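You operate a simulated robot arm through the tools that you are given. There is no shell and no other tool.

The job below is to be done with a simulated robot arm. You get a single attempt, and the scene is never put back.

JOB
Strain the white box marked east through a wide, a medium and a fine sieve.
Fine: in that order in wells one, two and three; the other white boxes stay full.

Only the result counts: the job must be done as asked and must still hold three seconds after the hand-in. Knocking over, shifting, dropping, spilling or breaking anything else fails it.

ROBOT AND FRAMES
A 7-joint arm with a fingered hand, fixed in place. Base frame: the origin is on the floor under the middle of its stand, x ahead of it, y to its left, z up; the work surface is at about z = 780. Units: mm, degrees, N and s.
It reaches about 1228 mm from its shoulder. Its first joint turns from -115.0 to 115.0 degrees. Payload 5 kg.
Tool frame: the origin (TCP) lies between the finger pads and is the grasp point; the fingertips stand 32 mm ahead of it; z points along the fingers, y is the line along which they close. The gripper opens to 160 mm; its body begins 89 mm behind the TCP. The gripper is a hand of 4 fingers: y runs from the thumb to the fingers, the wrist lies at [0, 0, -267] in the tool frame, and closing takes about 1.5 s.
Orientation is told as [roll, pitch, yaw] about the base's x, y, z axes, in that order, counted from this pose: with the fingers straight down and closing along the base's y, the tool's x points along the base's -x, its y along +y and its z along -z.

CONTROLS
- The arm moves only by the tool move_arm. Its argument "commands" is a list of rows, each a list of 7 numbers: the closure, from 0 (fully open) to 1 (shut), then the shift along the tool's x, y, z in mm, then the turn, a rotation vector about the tool's x, y, z in degrees. In form: [[claw, tx, ty, tz, wx, wy, wz], ...]. A call has 1 to 20 rows; each row shifts and turns the commanded pose from where the row before left it, along the tool's axes as they then stand. Each row takes 0.2 s and may step no farther than 50 mm and 8.6 degrees from the row before; otherwise, or with a gripper value out of range, the whole call is refused. Where a pose cannot be reached the arm comes as near as it can. A force on the tool above 70 N (or 10 N above the force at the start of the call, whichever is more), or a blocked arm, ends the call early, and 0.2 s more pass. The fingers move at their own pace (about 45 mm/s each) and stop on an object; they squeeze with about 31 N. The grip force told is the motor's: it shows also when the fingers shut on nothing. Time passes only in rows, and 0.2 s behind the last, so rows that do not move let the fingers close. It gives the time, the measured TCP pose, the force on the tool (base axes), the opening and the grip force at its end, in the units of the frame above (readings bear some noise), with the torque about the TCP (base axes, N m) and any sound that the robot's microphone picked up.
- Cameras (640 x 400 px; columns grow to the right, rows downward): "scene" is fixed at [220.4, -498.9, 1517]; the picture's right is [0.97, -0.24, 0.00], its down [-0.09, -0.37, -0.93] and it looks along [0.22, 0.90, -0.38] (base axes); focal length 357 px, centre (320, 200). "wrist" rides on the gripper at [80, -4, -114] in the tool frame; the picture's right is [0.05, 1.00, 0.00], its down [-0.82, 0.04, -0.58] and it looks along [-0.58, 0.03, 0.82] (tool axes); focal length 265 px, centre (320, 200). There is no depth. A picture from a camera that has moved, and an enlarged one, comes with that camera's place and axes in the base frame and with its lens.
- capture(camera): a new picture of that camera. No time passes.
- lift_body(by): slides the trunk up (or, below 0, down) by that many mm; the arm rides with it, the base frame stays. It gives what a move gives, with no picture.
- grasp_type(shape): the hand has 4 fingers and takes this shape, open, in about a second: jaw (thumb against the fingers, like two jaws); tri (thumb and two fingers); tip (a fingertip pinch); poke (one finger out to press); point (the index stretched); flat (the hand flat); cup (the hand cupped); fist (a fist). The gripper value then closes the fingers along that shape, each until it touches; the sizes above hold for jaw. It gives what a move gives, with no picture.
- zoom(camera, box): a new picture of the part [left, top, right, bottom] of that camera's present view, enlarged. No time passes.
- finish_job(): hands the job in; it is judged then, once.

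Places have to be worked out from the pictures, the camera data and where the tool is seen. Open the gripper and draw the arm clear of the work before you hand the job in, unless the task says otherwise.

The tools are called after ">>>" by a JSON object that holds its "fn" and its "kwargs". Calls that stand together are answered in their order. move_arm: Moves the arm, as the interface text tells. Its arguments: {"type":"object","properties":{"commands":{"type":"array","items":{"type":"array","items":{"type":"number"}}}},"required":["commands"]} The other tools are called the same way: lift_body (by) moves the trunk up or down; grasp_type (shape) gives the hand a shape; capture (camera) takes a picture; zoom (camera, box) takes an enlarged picture of a part of a camera's view; finish_job () hands the job in.

At the start:

```text
t: 0.0
eef_pos: [255.1, 585.2, 1372.1]
ee_rot: [0.1, 0.0, 0.1]
force: [-0.5, -0.1, -0.1]
wrist_torque: [0.02, 0.03, -0.03]
gripper_width: 160.1
finger_force: 0.0
shape: jaw
trunk travel left (down, up): [-700.0, 290.0]
```

scene: 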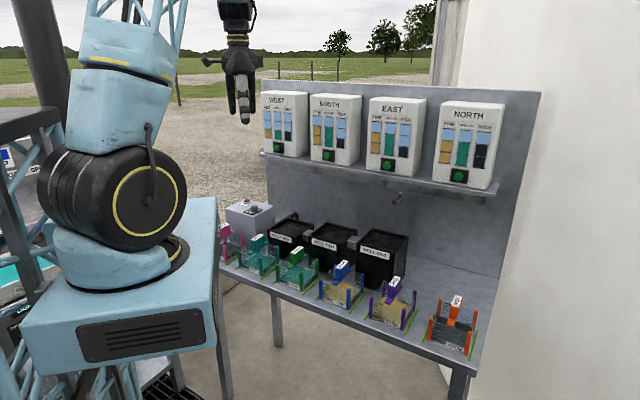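
wrist: 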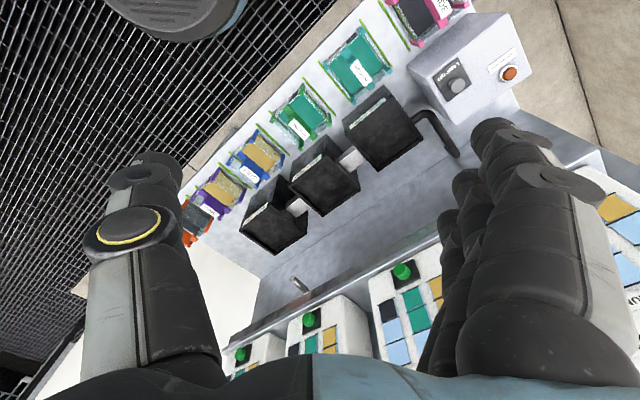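

I'll begin by looking closely at the scene: the labels on the white boxes, the sieves (filters) and the wells.

>>> {"fn": "zoom", "kwargs": {"camera": "scene", "box": [250, 80, 410, 180]}}

>>> {"fn": "zoom", "kwargs": {"camera": "scene", "box": [360, 90, 520, 190]}}

>>> {"fn": "zoom", "kwargs": {"camera": "scene", "box": [210, 195, 370, 295]}}

>>> {"fn": "zoom", "kwargs": {"camera": "scene", "box": [330, 255, 490, 355]}}

>>> {"fn": "zoom", "kwargs": {"camera": "wrist", "box": [170, 0, 410, 150]}}

>>> {"fn": "zoom", "kwargs": {"camera": "wrist", "box": [160, 100, 400, 250]}}

```text
4.00 times, centred on (330, 130) of scene
camera zoom: at [220.4, -498.9, 1517.0], right [0.97, -0.24, 0.0], down [-0.09, -0.37, -0.93], along [0.22, 0.9, -0.38], focal length 1427 px, centre (280, 480)
```

zoom: 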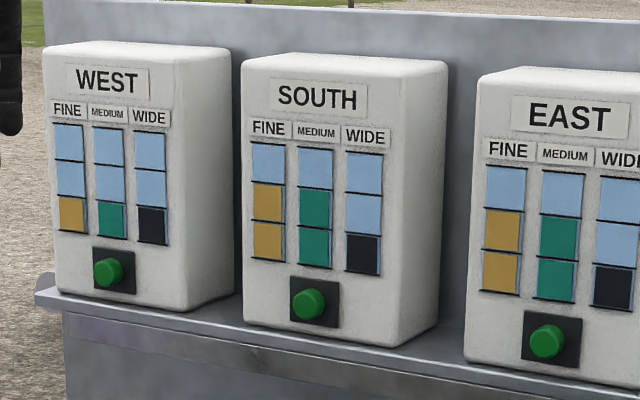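

```text
4.00 times, centred on (440, 140) of scene
camera zoom: at [220.4, -498.9, 1517.0], right [0.97, -0.24, 0.0], down [-0.09, -0.37, -0.93], along [0.22, 0.9, -0.38], focal length 1427 px, centre (-160, 440)
```

zoom: 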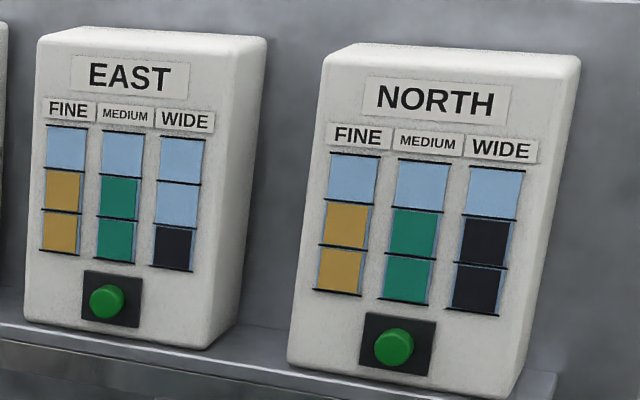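

```text
4.00 times, centred on (290, 245) of scene
camera zoom: at [220.4, -498.9, 1517.0], right [0.97, -0.24, 0.0], down [-0.09, -0.37, -0.93], along [0.22, 0.9, -0.38], focal length 1427 px, centre (440, 20)
```

zoom: 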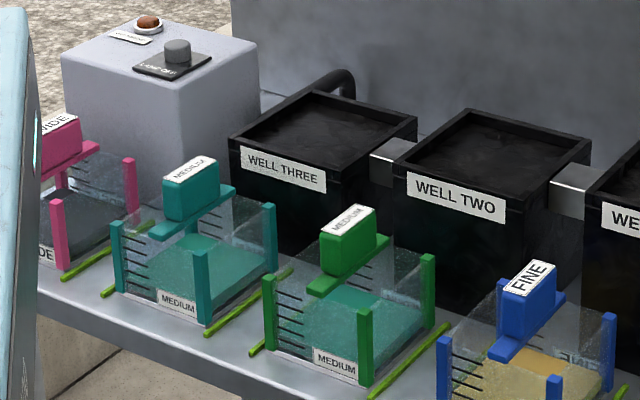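

```text
4.00 times, centred on (410, 305) of scene
camera zoom: at [220.4, -498.9, 1517.0], right [0.97, -0.24, 0.0], down [-0.09, -0.37, -0.93], along [0.22, 0.9, -0.38], focal length 1427 px, centre (-40, -220)
```

zoom: 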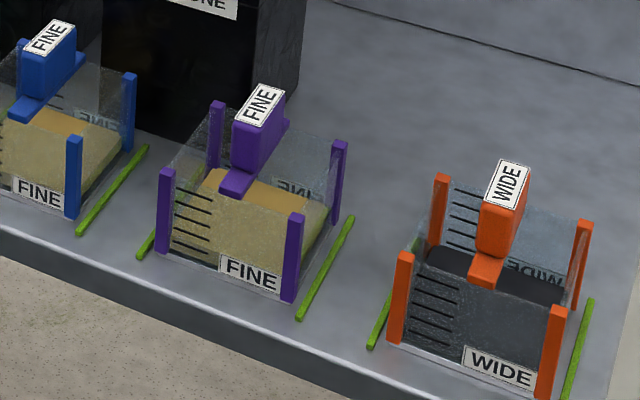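

```text
2.67 times, centred on (290, 75) of wrist
camera zoom: at [174.5, 580.9, 1485.9], right [-0.05, 1.0, 0.0], down [0.82, 0.04, 0.58], along [0.58, 0.03, -0.82], focal length 708 px, centre (400, 533)
```

zoom: 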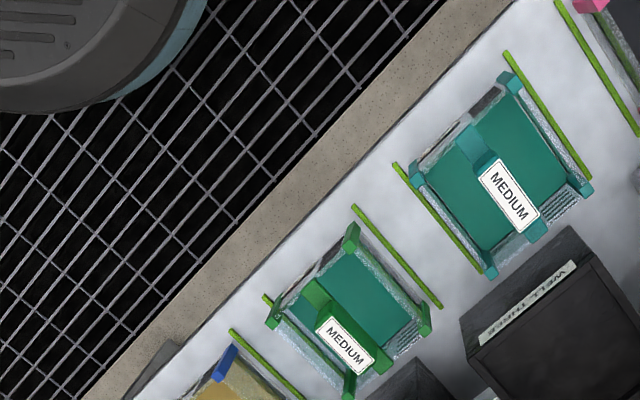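

```text
2.67 times, centred on (280, 175) of wrist
camera zoom: at [174.5, 580.9, 1485.9], right [-0.05, 1.0, 0.0], down [0.82, 0.04, 0.58], along [0.58, 0.03, -0.82], focal length 708 px, centre (427, 267)
```

zoom: 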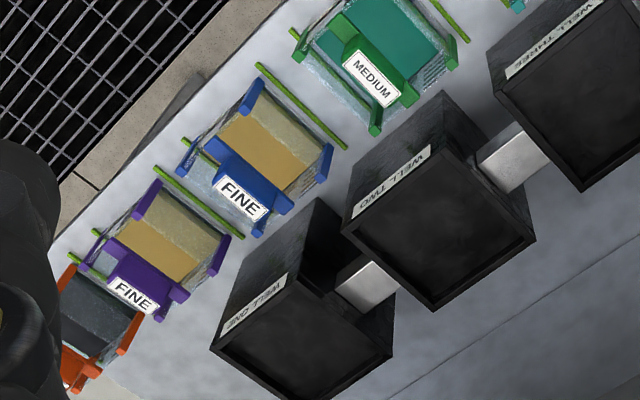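

The white boxes carry small charts and the sieves come in pairs (2 wide, 2 medium, 2 fine). I'll look closer at the fill levels, the control box and the tap.

>>> {"fn": "zoom", "kwargs": {"camera": "scene", "box": [210, 195, 274, 235]}}

>>> {"fn": "zoom", "kwargs": {"camera": "scene", "box": [210, 225, 274, 265]}}

>>> {"fn": "zoom", "kwargs": {"camera": "scene", "box": [234, 225, 298, 290]}}

>>> {"fn": "zoom", "kwargs": {"camera": "scene", "box": [270, 240, 334, 300]}}

>>> {"fn": "zoom", "kwargs": {"camera": "scene", "box": [310, 255, 374, 315]}}

>>> {"fn": "zoom", "kwargs": {"camera": "scene", "box": [360, 270, 424, 335]}}

>>> {"fn": "zoom", "kwargs": {"camera": "scene", "box": [420, 290, 484, 360]}}

>>> {"fn": "zoom", "kwargs": {"camera": "scene", "box": [370, 170, 434, 230]}}

>>> {"fn": "zoom", "kwargs": {"camera": "wrist", "box": [370, 0, 570, 125]}}

>>> {"fn": "zoom", "kwargs": {"camera": "scene", "box": [360, 90, 430, 190]}}

```text
10.00 times, centred on (242, 215) of scene
camera zoom: at [220.4, -498.9, 1517.0], right [0.97, -0.24, 0.0], down [-0.09, -0.37, -0.93], along [0.22, 0.9, -0.38], focal length 3568 px, centre (1100, 50)
```

zoom: 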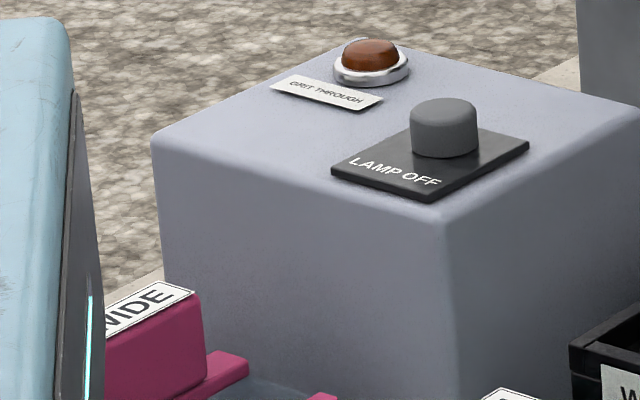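

```text
10.00 times, centred on (242, 245) of scene
camera zoom: at [220.4, -498.9, 1517.0], right [0.97, -0.24, 0.0], down [-0.09, -0.37, -0.93], along [0.22, 0.9, -0.38], focal length 3568 px, centre (1100, -250)
```

zoom: 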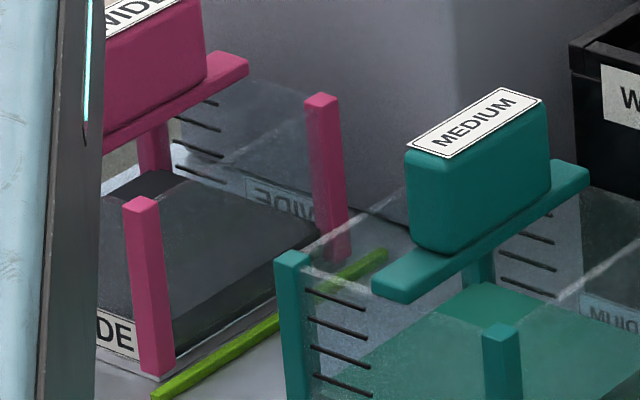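

```text
6.15 times, centred on (266, 258) of scene
camera zoom: at [220.4, -498.9, 1517.0], right [0.97, -0.24, 0.0], down [-0.09, -0.37, -0.93], along [0.22, 0.9, -0.38], focal length 2196 px, centre (652, -154)
```

zoom: 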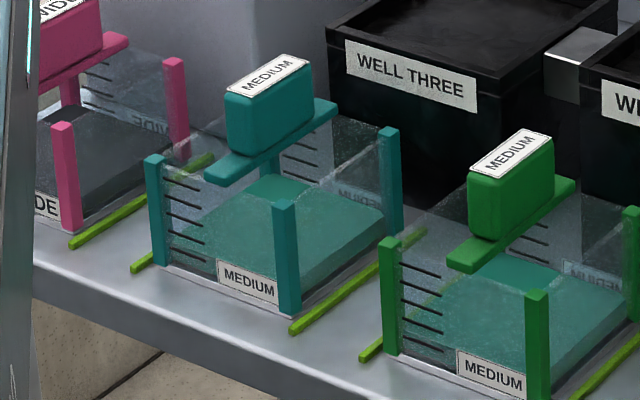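

```text
6.67 times, centred on (302, 270) of scene
camera zoom: at [220.4, -498.9, 1517.0], right [0.97, -0.24, 0.0], down [-0.09, -0.37, -0.93], along [0.22, 0.9, -0.38], focal length 2378 px, centre (440, -267)
```

zoom: 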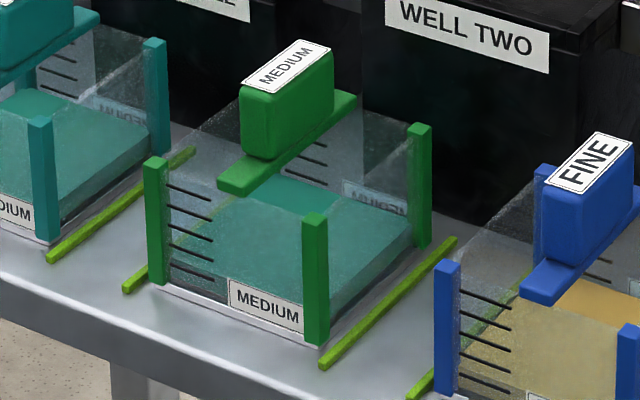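

```text
6.67 times, centred on (342, 285) of scene
camera zoom: at [220.4, -498.9, 1517.0], right [0.97, -0.24, 0.0], down [-0.09, -0.37, -0.93], along [0.22, 0.9, -0.38], focal length 2378 px, centre (173, -367)
```

zoom: 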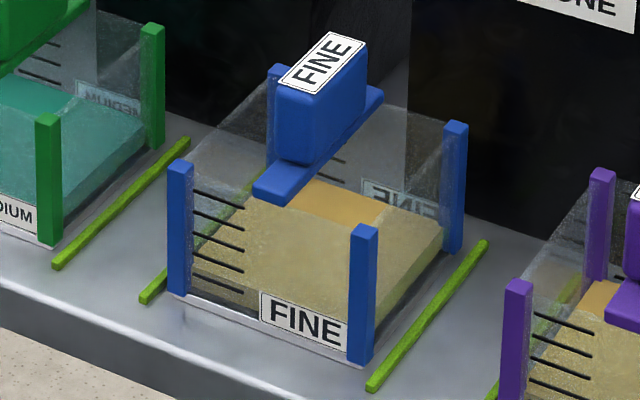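

```text
6.15 times, centred on (392, 302) of scene
camera zoom: at [220.4, -498.9, 1517.0], right [0.97, -0.24, 0.0], down [-0.09, -0.37, -0.93], along [0.22, 0.9, -0.38], focal length 2196 px, centre (-123, -431)
```

zoom: 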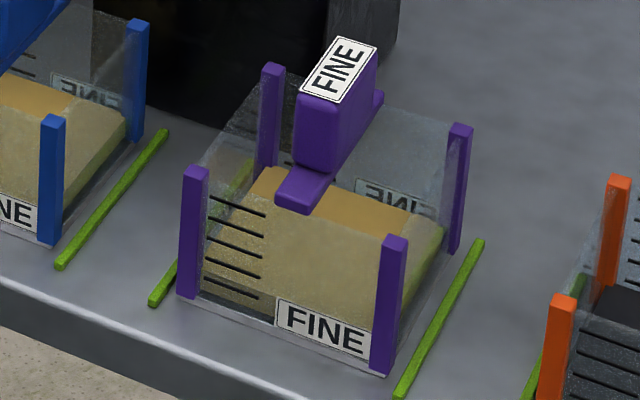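

```text
5.71 times, centred on (452, 325) of scene
camera zoom: at [220.4, -498.9, 1517.0], right [0.97, -0.24, 0.0], down [-0.09, -0.37, -0.93], along [0.22, 0.9, -0.38], focal length 2039 px, centre (-434, -514)
```

zoom: 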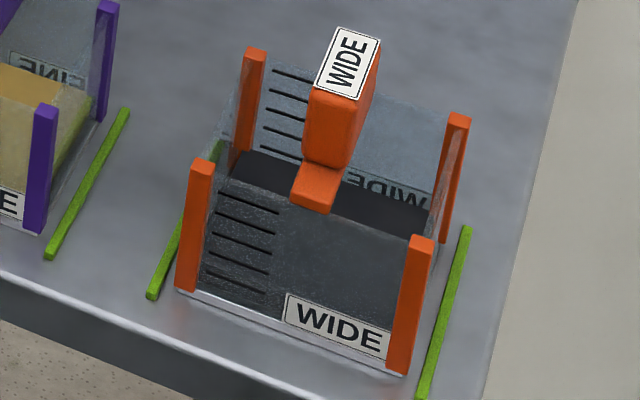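

```text
6.67 times, centred on (402, 200) of scene
camera zoom: at [220.4, -498.9, 1517.0], right [0.97, -0.24, 0.0], down [-0.09, -0.37, -0.93], along [0.22, 0.9, -0.38], focal length 2378 px, centre (-227, 200)
```

zoom: 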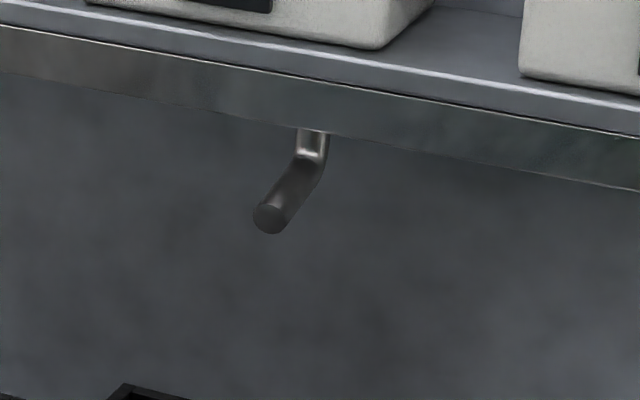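

```text
3.20 times, centred on (470, 62) of wrist
camera zoom: at [174.5, 580.9, 1485.9], right [-0.05, 1.0, 0.0], down [0.82, 0.04, 0.58], along [0.58, 0.03, -0.82], focal length 849 px, centre (-160, 640)
```

zoom: 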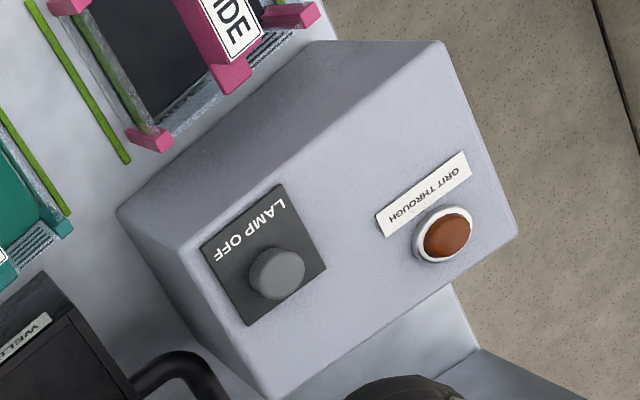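

```text
4.00 times, centred on (395, 140) of scene
camera zoom: at [220.4, -498.9, 1517.0], right [0.97, -0.24, 0.0], down [-0.09, -0.37, -0.93], along [0.22, 0.9, -0.38], focal length 1427 px, centre (20, 440)
```

zoom: 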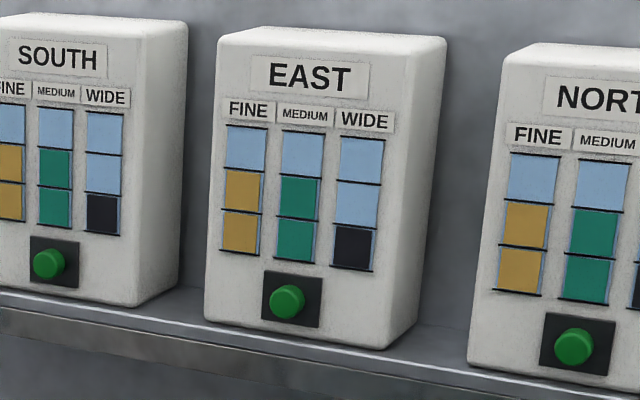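

Triangulating puts the sieve handles in a row about 174 mm apart along a table turned 45°, with their tops near z≈900. The EAST button is near (719, 585, 1164). Next I'll zoom on each sieve's bed against its marks.

>>> {"fn": "zoom", "kwargs": {"camera": "scene", "box": [246, 248, 272, 274]}}

>>> {"fn": "zoom", "kwargs": {"camera": "scene", "box": [290, 255, 325, 295]}}

>>> {"fn": "zoom", "kwargs": {"camera": "scene", "box": [320, 270, 360, 312]}}

>>> {"fn": "zoom", "kwargs": {"camera": "scene", "box": [368, 285, 412, 335]}}

>>> {"fn": "zoom", "kwargs": {"camera": "scene", "box": [430, 305, 480, 358]}}

>>> {"fn": "zoom", "kwargs": {"camera": "scene", "box": [215, 235, 250, 265]}}

>>> {"fn": "zoom", "kwargs": {"camera": "wrist", "box": [380, 0, 480, 62]}}

>>> {"fn": "zoom", "kwargs": {"camera": "wrist", "box": [240, 30, 400, 130]}}

>>> {"fn": "zoom", "kwargs": {"camera": "wrist", "box": [170, 110, 290, 250]}}

```text
15.38 times, centred on (259, 261) of scene
camera zoom: at [220.4, -498.9, 1517.0], right [0.97, -0.24, 0.0], down [-0.09, -0.37, -0.93], along [0.22, 0.9, -0.38], focal length 5489 px, centre (1258, -738)
```

zoom: 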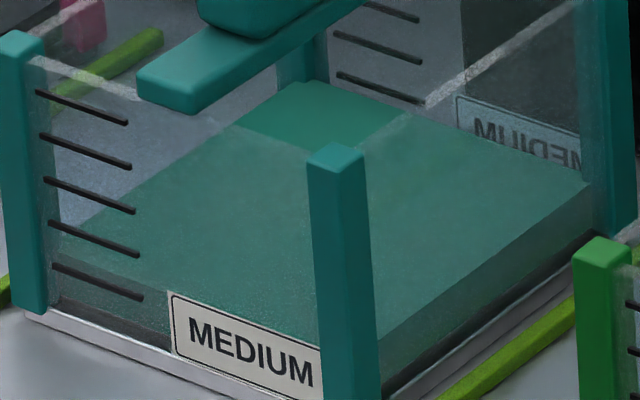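

```text
10.00 times, centred on (308, 275) of scene
camera zoom: at [220.4, -498.9, 1517.0], right [0.97, -0.24, 0.0], down [-0.09, -0.37, -0.93], along [0.22, 0.9, -0.38], focal length 3568 px, centre (445, -550)
```

zoom: 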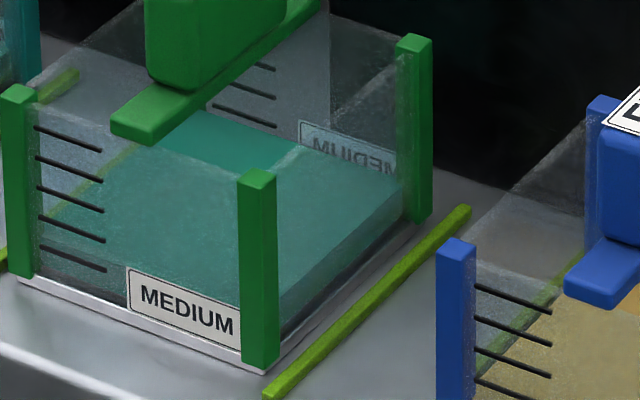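

```text
9.52 times, centred on (340, 291) of scene
camera zoom: at [220.4, -498.9, 1517.0], right [0.97, -0.24, 0.0], down [-0.09, -0.37, -0.93], along [0.22, 0.9, -0.38], focal length 3398 px, centre (130, -667)
```

zoom: 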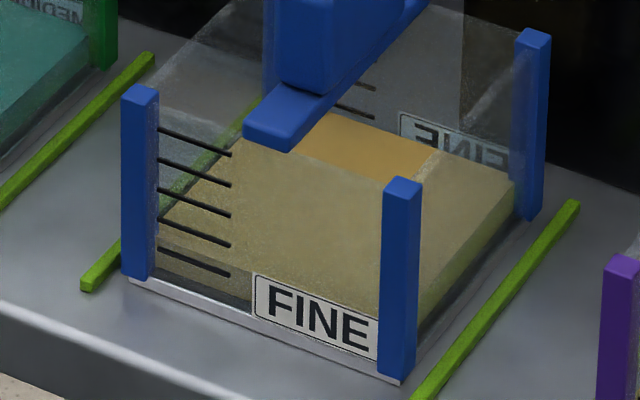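

```text
8.00 times, centred on (390, 310) of scene
camera zoom: at [220.4, -498.9, 1517.0], right [0.97, -0.24, 0.0], down [-0.09, -0.37, -0.93], along [0.22, 0.9, -0.38], focal length 2854 px, centre (-240, -680)
```

zoom: 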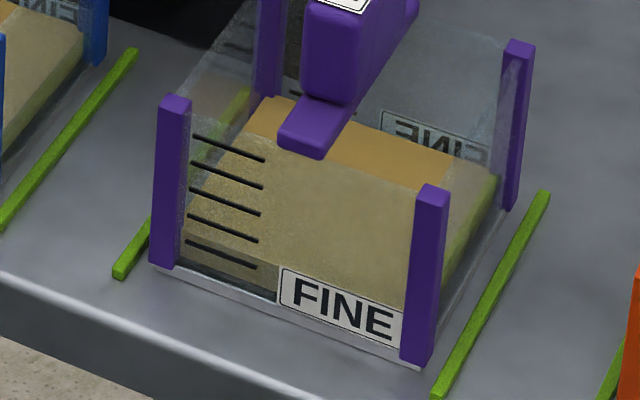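

```text
7.55 times, centred on (455, 332) of scene
camera zoom: at [220.4, -498.9, 1517.0], right [0.97, -0.24, 0.0], down [-0.09, -0.37, -0.93], along [0.22, 0.9, -0.38], focal length 2693 px, centre (-699, -792)
```

zoom: 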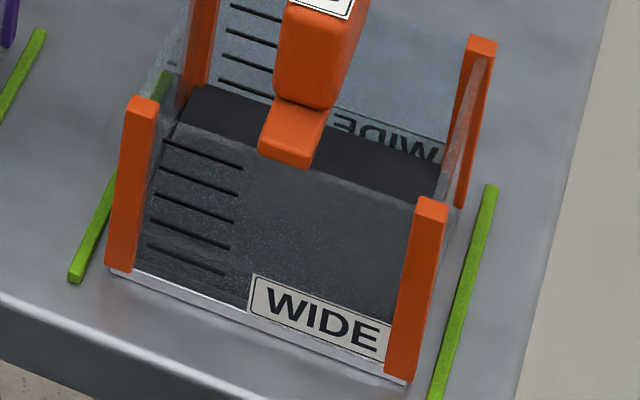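

```text
13.33 times, centred on (232, 250) of scene
camera zoom: at [220.4, -498.9, 1517.0], right [0.97, -0.24, 0.0], down [-0.09, -0.37, -0.93], along [0.22, 0.9, -0.38], focal length 4757 px, centre (1487, -467)
```

zoom: 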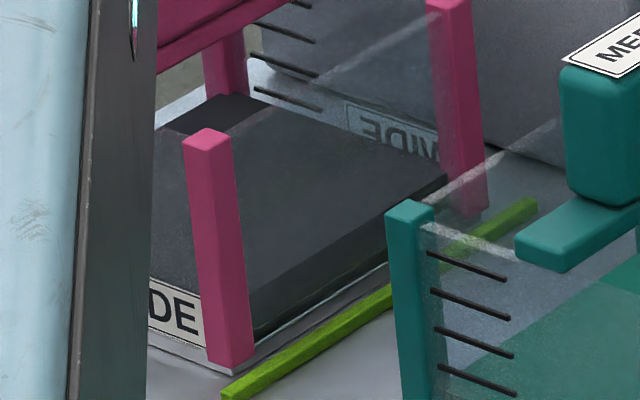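

```text
6.40 times, centred on (430, 31) of wrist
camera zoom: at [174.5, 580.9, 1485.9], right [-0.05, 1.0, 0.0], down [0.82, 0.04, 0.58], along [0.58, 0.03, -0.82], focal length 1699 px, centre (-384, 1282)
```

zoom: 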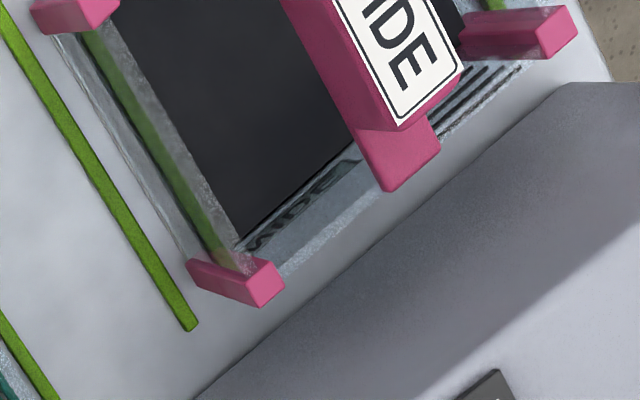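

```text
4.00 times, centred on (320, 80) of wrist
camera zoom: at [174.5, 580.9, 1485.9], right [-0.05, 1.0, 0.0], down [0.82, 0.04, 0.58], along [0.58, 0.03, -0.82], focal length 1062 px, centre (320, 680)
```

zoom: 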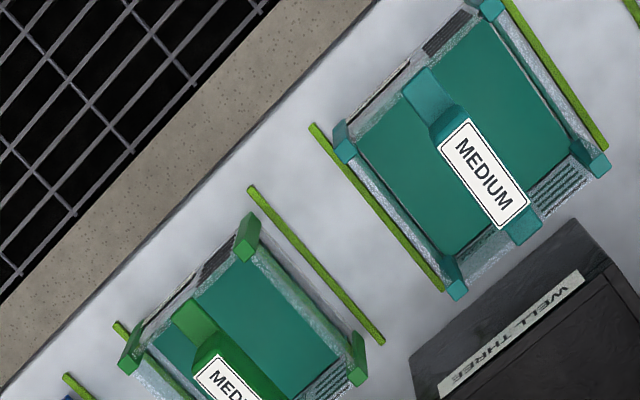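

```text
2.86 times, centred on (230, 180) of wrist
camera zoom: at [174.5, 580.9, 1485.9], right [-0.05, 1.0, 0.0], down [0.82, 0.04, 0.58], along [0.58, 0.03, -0.82], focal length 758 px, centre (577, 257)
```

zoom: 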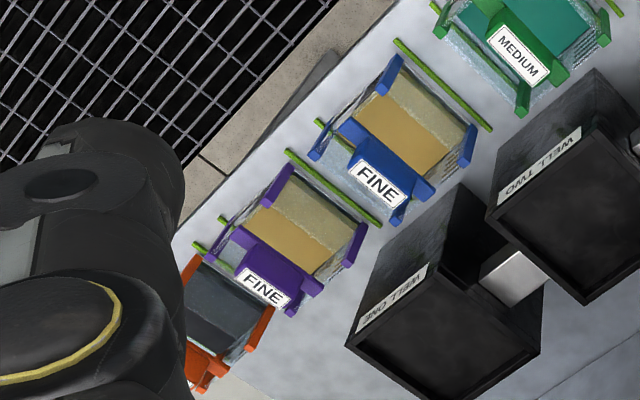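

The beds look similar within each pair from here, so I need lower, closer views. First I'll turn the hand to face the table (yaw 45°).

>>> {"fn": "move_arm", "kwargs": {"commands": [[0, 0, 0, 0, 0, 0, -7.5], [0, 0, 0, 0, 0, 0, -7.5], [0, 0, 0, 0, 0, 0, -7.5], [0, 0, 0, 0, 0, 0, -7.5], [0, 0, 0, 0, 0, 0, -7.5], [0, 0, 0, 0, 0, 0, -7.5], [0, 0, 0, 0, 0, 0, 0]]}}

>>> {"fn": "capture", "kwargs": {"camera": "wrist"}}

>>> {"fn": "capture", "kwargs": {"camera": "scene"}}

```text
t: 1.6
eef_pos: [255.7, 585.5, 1372.4]
ee_rot: [0.0, 0.0, 45.2]
force: [-0.3, -0.4, 0.2]
wrist_torque: [0.0, -0.02, -0.02]
gripper_width: 159.9
finger_force: 0.1
shape: jaw
trunk travel left (down, up): [-700.0, 290.0]
```

```text
taken
camera wrist: at [201.1, 525.5, 1485.8], right [-0.74, 0.67, 0.0], down [0.55, 0.61, 0.58], along [0.39, 0.43, -0.82], focal length 265 px, centre (320, 200)
```

wrist: 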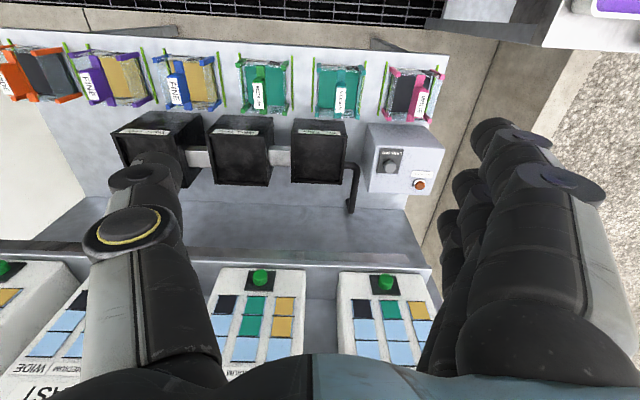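

```text
taken
```

scene: 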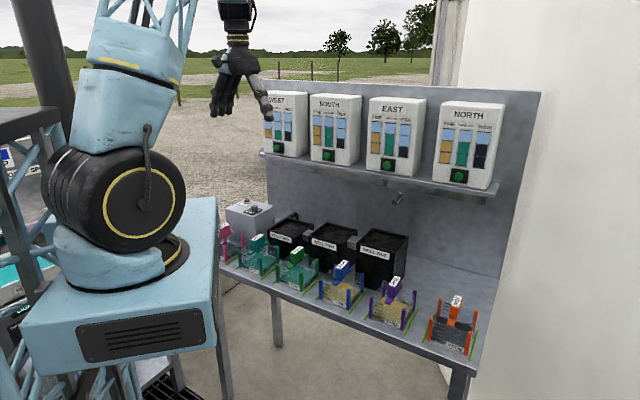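

The hand now faces the table square-on. I'll move it in front of the sieve row, lower it, and tilt it so the wrist camera sees the sieves from a low angle.

>>> {"fn": "move_arm", "kwargs": {"commands": [[0, 16.4, -43, 0, 0, 0, 0], [0, 16.4, -43, 0, 0, 0, 0], [0, 16.4, -43, 0, 0, 0, 0], [0, 16.4, -43, 0, 0, 0, 0], [0, 16.4, -43, 0, 0, 0, 0], [0, 16.4, -43, 0, 0, 0, 0], [0, 16.4, -43, 0, 0, 0, 0], [0, 0, 0, 40, 0, -7.5, 0], [0, 0, 0, 40, 0, -7.5, 0], [0, 0, 0, 40, 0, -7.5, 0], [0, 0, 0, 40, 0, -7.5, 0], [0, 0, 0, 0, 0, 0, 0]]}}

>>> {"fn": "capture", "kwargs": {"camera": "wrist"}}

>>> {"fn": "capture", "kwargs": {"camera": "scene"}}

```text
t: 4.2
eef_pos: [413.8, 316.0, 1221.1]
ee_rot: [0.0, -30.0, 45.0]
force: [0.1, -0.2, 0.1]
wrist_torque: [0.04, -0.02, -0.01]
gripper_width: 159.9
finger_force: 0.0
shape: jaw
out of reach, approached as far as the arm can: row 11
trunk travel left (down, up): [-700.0, 290.0]
```

```text
taken
camera wrist: at [327.8, 223.7, 1279.2], right [-0.74, 0.67, -0.03], down [0.27, 0.33, 0.91], along [0.62, 0.66, -0.42], focal length 265 px, centre (320, 200)
```

wrist: 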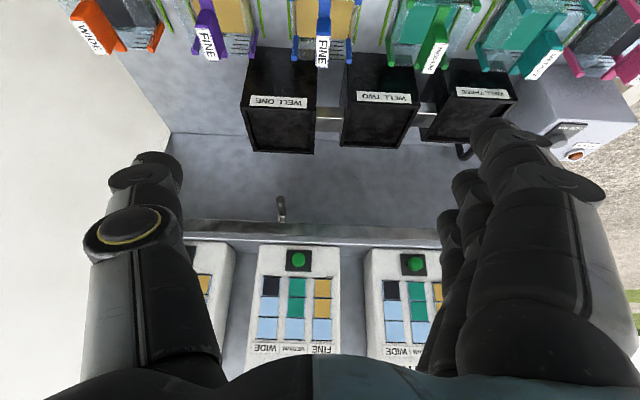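

```text
taken
```

scene: 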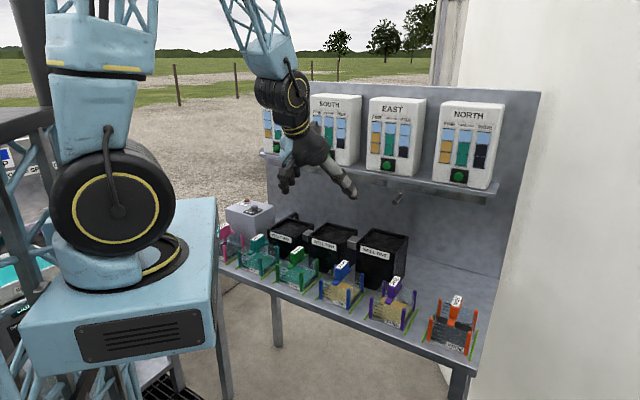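

Folding in that close is past the arm's reach, so I'll lower the trunk by 300 mm, which carries the hand down in front of the sieves (hand at d≈516, sieve handles at d≈665, so it stays clear).

>>> {"fn": "lift_body", "kwargs": {"by": -290}}

>>> {"fn": "capture", "kwargs": {"camera": "wrist"}}

>>> {"fn": "capture", "kwargs": {"camera": "scene"}}

```text
t: 7.1
eef_pos: [416.4, 317.1, 930.7]
ee_rot: [0.1, -29.8, 45.1]
force: [0.8, -0.4, 0.3]
wrist_torque: [0.02, 0.04, 0.03]
gripper_width: 159.8
finger_force: 0.1
shape: jaw
trunk travel left (down, up): [-410.0, 580.0]
```

```text
taken
camera wrist: at [329.3, 224.0, 989.1], right [-0.74, 0.67, -0.03], down [0.27, 0.33, 0.91], along [0.62, 0.66, -0.42], focal length 265 px, centre (320, 200)
```

wrist: 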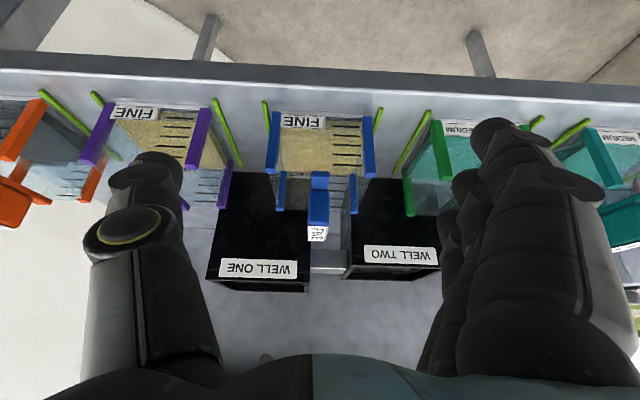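

```text
taken
```

scene: 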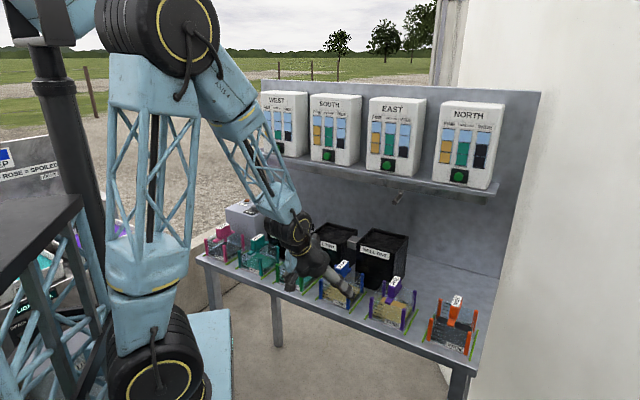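

Some signs at the left ("… ROSE = SPOILED") are now visible; they may explain the sieves. I'll zoom on them and on the blue, purple and green sieves.

>>> {"fn": "zoom", "kwargs": {"camera": "scene", "box": [0, 130, 110, 200]}}

>>> {"fn": "zoom", "kwargs": {"camera": "scene", "box": [0, 190, 130, 400]}}

>>> {"fn": "zoom", "kwargs": {"camera": "wrist", "box": [250, 90, 390, 190]}}

>>> {"fn": "zoom", "kwargs": {"camera": "wrist", "box": [70, 90, 250, 190]}}

>>> {"fn": "zoom", "kwargs": {"camera": "wrist", "box": [400, 90, 480, 190]}}

>>> {"fn": "zoom", "kwargs": {"camera": "wrist", "box": [560, 110, 640, 210]}}

>>> {"fn": "zoom", "kwargs": {"camera": "wrist", "box": [0, 90, 120, 230]}}

```text
5.71 times, centred on (55, 165) of scene
camera zoom: at [220.4, -498.9, 1517.0], right [0.97, -0.24, 0.0], down [-0.09, -0.37, -0.93], along [0.22, 0.9, -0.38], focal length 2039 px, centre (1834, 400)
```

zoom: 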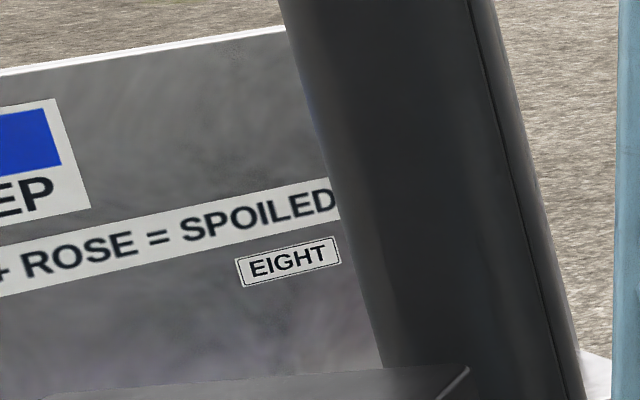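

```text
1.90 times, centred on (65, 295) of scene
camera zoom: at [220.4, -498.9, 1517.0], right [0.97, -0.24, 0.0], down [-0.09, -0.37, -0.93], along [0.22, 0.9, -0.38], focal length 680 px, centre (806, 19)
```

zoom: 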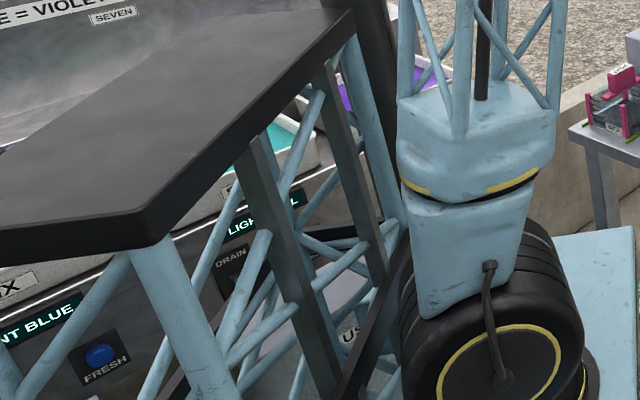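

```text
4.00 times, centred on (320, 140) of wrist
camera zoom: at [329.3, 224.0, 989.1], right [-0.74, 0.67, -0.03], down [0.27, 0.33, 0.91], along [0.62, 0.66, -0.42], focal length 1062 px, centre (320, 440)
```

zoom: 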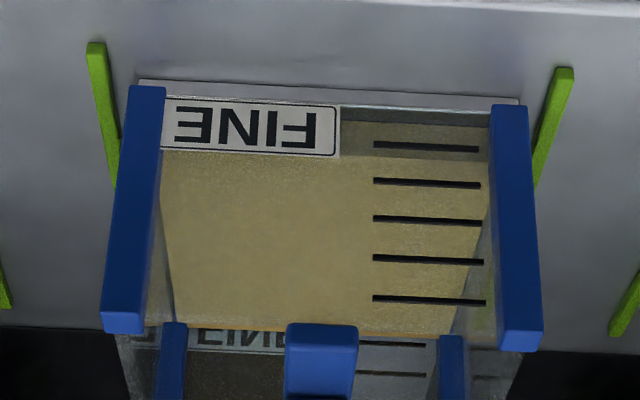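

```text
3.56 times, centred on (160, 140) of wrist
camera zoom: at [329.3, 224.0, 989.1], right [-0.74, 0.67, -0.03], down [0.27, 0.33, 0.91], along [0.62, 0.66, -0.42], focal length 944 px, centre (889, 413)
```

zoom: 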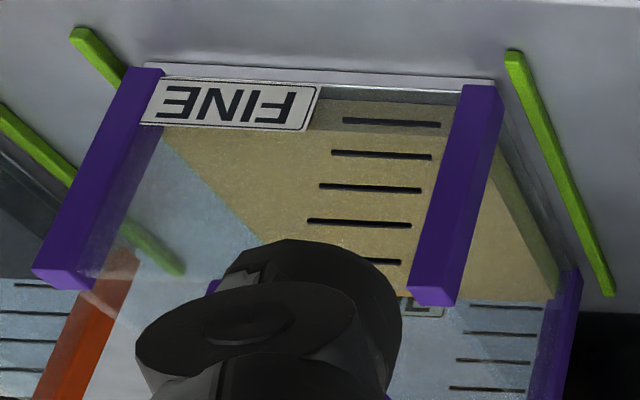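

```text
4.00 times, centred on (440, 140) of wrist
camera zoom: at [329.3, 224.0, 989.1], right [-0.74, 0.67, -0.03], down [0.27, 0.33, 0.91], along [0.62, 0.66, -0.42], focal length 1062 px, centre (-160, 440)
```

zoom: 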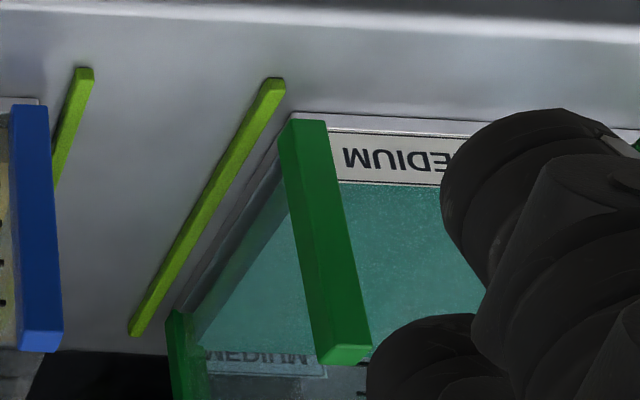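

```text
4.00 times, centred on (600, 160) of wrist
camera zoom: at [329.3, 224.0, 989.1], right [-0.74, 0.67, -0.03], down [0.27, 0.33, 0.91], along [0.62, 0.66, -0.42], focal length 1062 px, centre (-800, 360)
```

zoom: 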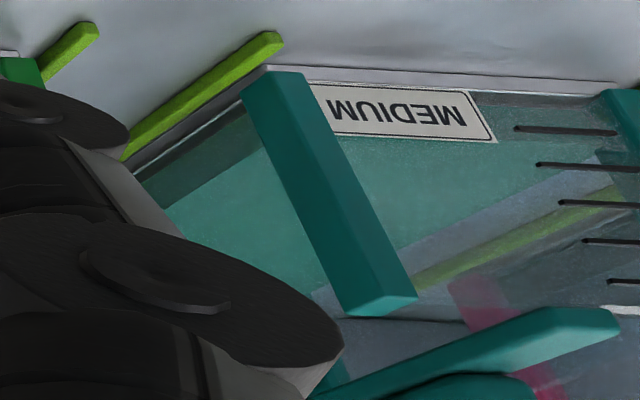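

```text
2.86 times, centred on (60, 160) of wrist
camera zoom: at [329.3, 224.0, 989.1], right [-0.74, 0.67, -0.03], down [0.27, 0.33, 0.91], along [0.62, 0.66, -0.42], focal length 758 px, centre (1063, 314)
```

zoom: 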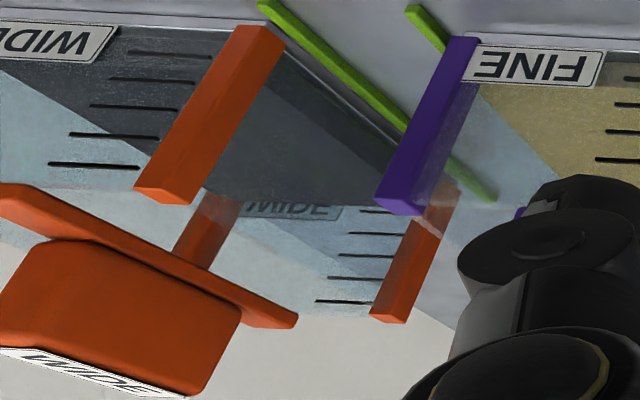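

The purple and blue beds both sit just above the lowest mark. I'll slide sideways to compare the others, starting with the orange and purple end.

>>> {"fn": "move_arm", "kwargs": {"commands": [[0, 0, -44, 0, 0, 0, 0], [0, 0, -44, 0, 0, 0, 0], [0, 0, -44, 0, 0, 0, 0], [0, 0, -44, 0, 0, 0, 0], [0, 0, -44, 0, 0, 0, 0], [0, 0, -44, 0, 0, 0, 0], [0, 0, -44, 0, 0, 0, 0], [0, 0, 0, 0, 0, 0, 0]]}}

>>> {"fn": "capture", "kwargs": {"camera": "wrist"}}

>>> {"fn": "zoom", "kwargs": {"camera": "wrist", "box": [250, 80, 390, 230]}}

```text
t: 8.9
eef_pos: [632.9, 97.9, 932.3]
ee_rot: [0.0, -29.9, 45.2]
force: [0.3, 2.1, -0.1]
wrist_torque: [-0.03, 0.04, 0.03]
gripper_width: 159.9
finger_force: 0.1
shape: jaw
trunk travel left (down, up): [-410.0, 580.0]
```

```text
taken
camera wrist: at [546.4, 5.4, 990.9], right [-0.74, 0.67, -0.03], down [0.27, 0.33, 0.91], along [0.62, 0.66, -0.42], focal length 265 px, centre (320, 200)
```

wrist: 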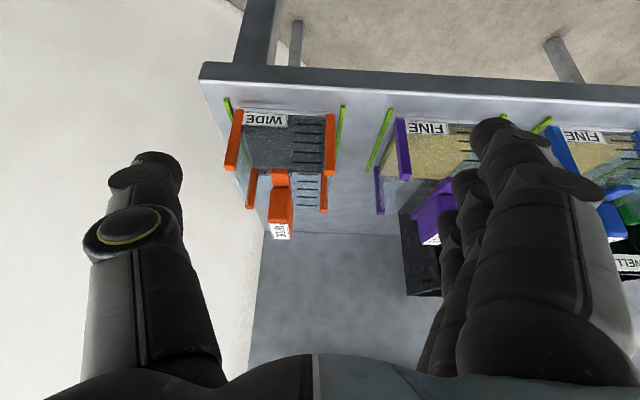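

```text
2.67 times, centred on (320, 155) of wrist
camera zoom: at [546.4, 5.4, 990.9], right [-0.74, 0.67, -0.03], down [0.27, 0.33, 0.91], along [0.62, 0.66, -0.42], focal length 708 px, centre (320, 320)
```

zoom: 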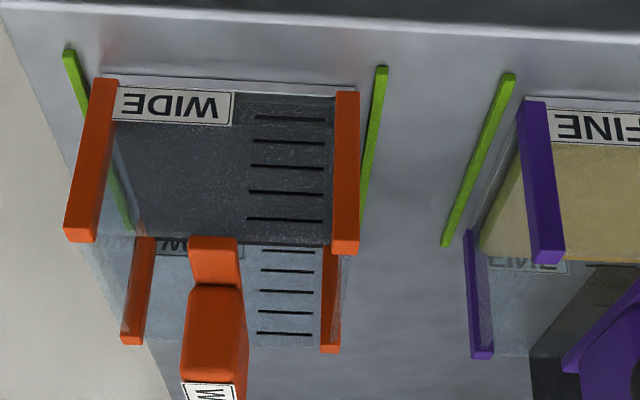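

Orange's bed is also at the lowest mark. Now I'll check green, teal and pink by sliding the other way.

>>> {"fn": "move_arm", "kwargs": {"commands": [[0, 0, 46, 0, 0, 0, 0], [0, 0, 46, 0, 0, 0, 0], [0, 0, 46, 0, 0, 0, 0], [0, 0, 46, 0, 0, 0, 0], [0, 0, 46, 0, 0, 0, 0], [0, 0, 46, 0, 0, 0, 0], [0, 0, 46, 0, 0, 0, 0], [0, 0, 46, 0, 0, 0, 0], [0, 0, 46, 0, 0, 0, 0], [0, 0, 46, 0, 0, 0, 0], [0, 0, 46, 0, 0, 0, 0], [0, 0, 0, 0, 0, 0, 0]]}}

>>> {"fn": "capture", "kwargs": {"camera": "wrist"}}

>>> {"fn": "zoom", "kwargs": {"camera": "wrist", "box": [220, 80, 480, 230]}}

```text
t: 11.7
eef_pos: [562.3, -32.1, 930.2]
ee_rot: [-0.1, -29.9, -22.4]
force: [-0.2, -1.6, 0.2]
wrist_torque: [0.06, 0.03, 0.01]
gripper_width: 159.8
finger_force: 0.0
shape: jaw
out of reach, approached as far as the arm can: row 10
trunk travel left (down, up): [-410.0, 580.0]
stopped in row 12: the arm was blocked; the commanded pose is now the measured one
```

```text
taken
camera wrist: at [444.4, 12.3, 988.9], right [0.34, 0.94, -0.03], down [0.4, -0.12, 0.91], along [0.85, -0.32, -0.42], focal length 265 px, centre (320, 200)
```

wrist: 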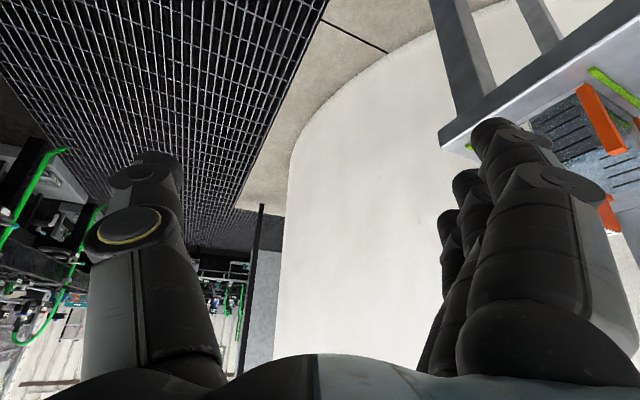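

```text
2.46 times, centred on (350, 155) of wrist
camera zoom: at [444.4, 12.3, 988.9], right [0.34, 0.94, -0.03], down [0.4, -0.12, 0.91], along [0.85, -0.32, -0.42], focal length 653 px, centre (246, 311)
```

zoom: 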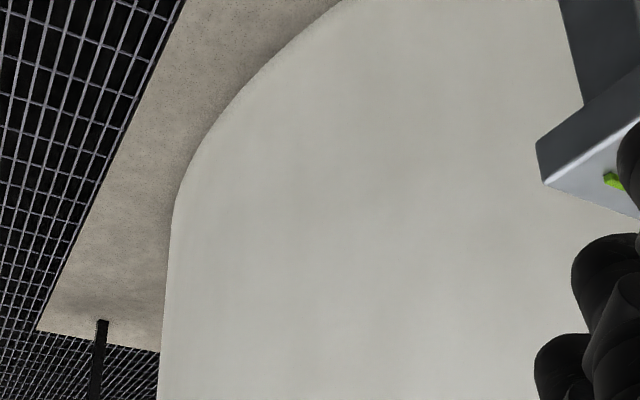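

The arm swung off after an out-of-reach row and stopped blocked. I'll check the scene for any damage before doing anything else.

>>> {"fn": "capture", "kwargs": {"camera": "scene"}}

>>> {"fn": "zoom", "kwargs": {"camera": "scene", "box": [190, 190, 510, 390]}}

```text
taken
```

scene: 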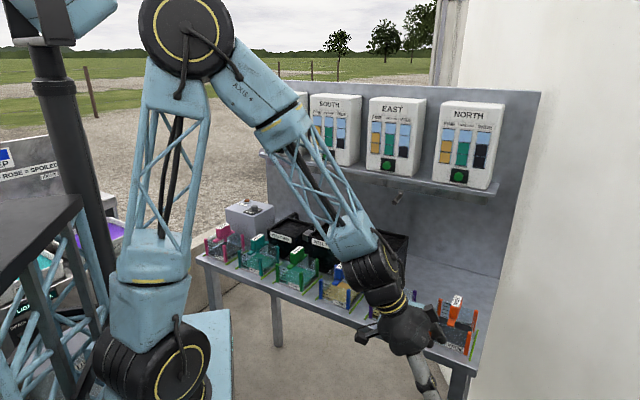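

```text
2.00 times, centred on (350, 290) of scene
camera zoom: at [220.4, -498.9, 1517.0], right [0.97, -0.24, 0.0], down [-0.09, -0.37, -0.93], along [0.22, 0.9, -0.38], focal length 714 px, centre (260, 20)
```

zoom: 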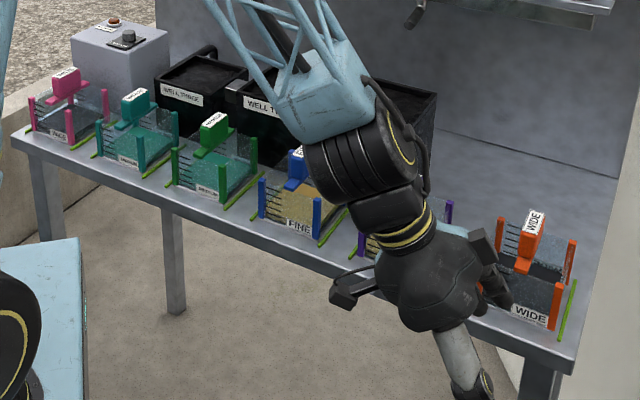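

Nothing appears disturbed; the hand is hovering in front of the orange end at (562, -32). I'll raise the trunk straight up, then re-face the table at a comfortable distance.

>>> {"fn": "lift_body", "kwargs": {"by": 290}}

```text
t: 14.6
eef_pos: [562.5, -28.8, 1220.6]
ee_rot: [0.0, -29.8, -22.2]
force: [0.1, 0.1, 0.7]
wrist_torque: [0.01, 0.03, -0.01]
gripper_width: 160.0
finger_force: 0.1
shape: jaw
trunk travel left (down, up): [-700.0, 290.0]
```

>>> {"fn": "move_arm", "kwargs": {"commands": [[0, 0, 0, 0, 0, 7.45, 0], [0, 0, 0, 0, 0, 7.45, 0], [0, 0, 0, 0, 0, 7.45, 0], [0, 0, 0, 0, 0, 7.45, 0], [0, 0, 0, 0, 0, 0, -7.5], [0, 0, 0, 0, 0, 0, -7.5], [0, 0, 0, 0, 0, 0, -7.5], [0, 0, 0, 0, 0, 0, -7.5], [0, 0, 0, 0, 0, 0, -7.5], [0, 0, 0, 0, 0, 0, -7.5], [0, 0, 0, 0, 0, 0, -7.5], [0, 0, 0, 0, 0, 0, -7.5], [0, 0, 0, 0, 0, 0, -7.2], [0, 0, 0, 0, 0, 0, 0]]}}

```text
t: 17.6
eef_pos: [563.4, -32.5, 1216.1]
ee_rot: [-0.2, 0.1, 45.0]
force: [0.7, 0.0, -0.1]
wrist_torque: [-0.03, -0.01, 0.05]
gripper_width: 160.1
finger_force: 0.1
shape: jaw
out of reach, approached as far as the arm can: row 1
trunk travel left (down, up): [-700.0, 290.0]
```

>>> {"fn": "move_arm", "kwargs": {"commands": [[0, -30.6, 35.1, 0, 0, 0, 0], [0, -30.6, 35.1, 0, 0, 0, 0], [0, -30.6, 35.1, 0, 0, 0, 0], [0, -30.6, 35.1, 0, 0, 0, 0], [0, -30.6, 35.1, 0, 0, 0, 0], [0, -30.6, 35.1, 0, 0, 0, 0], [0, -30.6, 35.1, 0, 0, 0, 0], [0, -30.6, 35.1, 0, 0, 0, 0], [0, 0, 0, 0, 0, 0, 0]]}}

>>> {"fn": "capture", "kwargs": {"camera": "wrist"}}

>>> {"fn": "zoom", "kwargs": {"camera": "wrist", "box": [220, 100, 480, 260]}}

>>> {"fn": "capture", "kwargs": {"camera": "scene"}}

```text
t: 19.6
eef_pos: [538.7, 338.7, 1216.2]
ee_rot: [-0.2, -0.1, 44.9]
force: [0.1, -0.4, 0.3]
wrist_torque: [0.03, -0.02, -0.01]
gripper_width: 160.2
finger_force: 0.2
shape: jaw
trunk travel left (down, up): [-700.0, 290.0]
```

```text
taken
camera wrist: at [484.4, 279.3, 1329.8], right [-0.74, 0.67, 0.0], down [0.55, 0.61, 0.58], along [0.39, 0.43, -0.82], focal length 265 px, centre (320, 200)
```

wrist: 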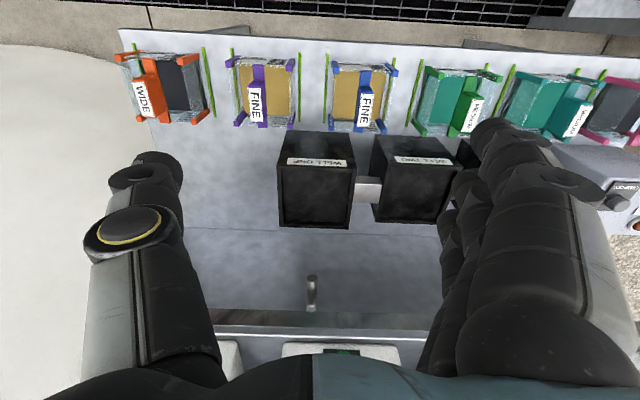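

```text
2.46 times, centred on (350, 180) of wrist
camera zoom: at [484.4, 279.3, 1329.8], right [-0.74, 0.67, 0.0], down [0.55, 0.61, 0.58], along [0.39, 0.43, -0.82], focal length 653 px, centre (246, 249)
```

zoom: 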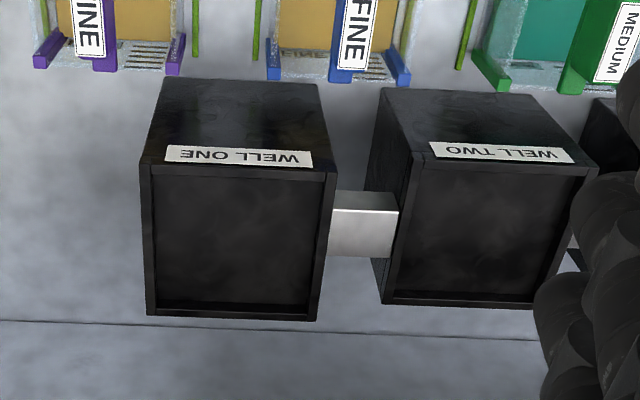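

```text
taken
```

scene: 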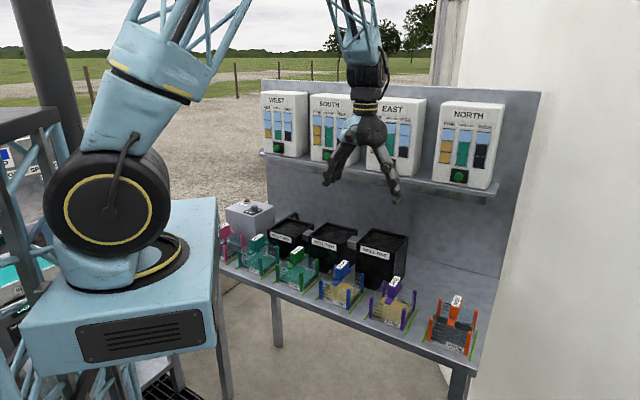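

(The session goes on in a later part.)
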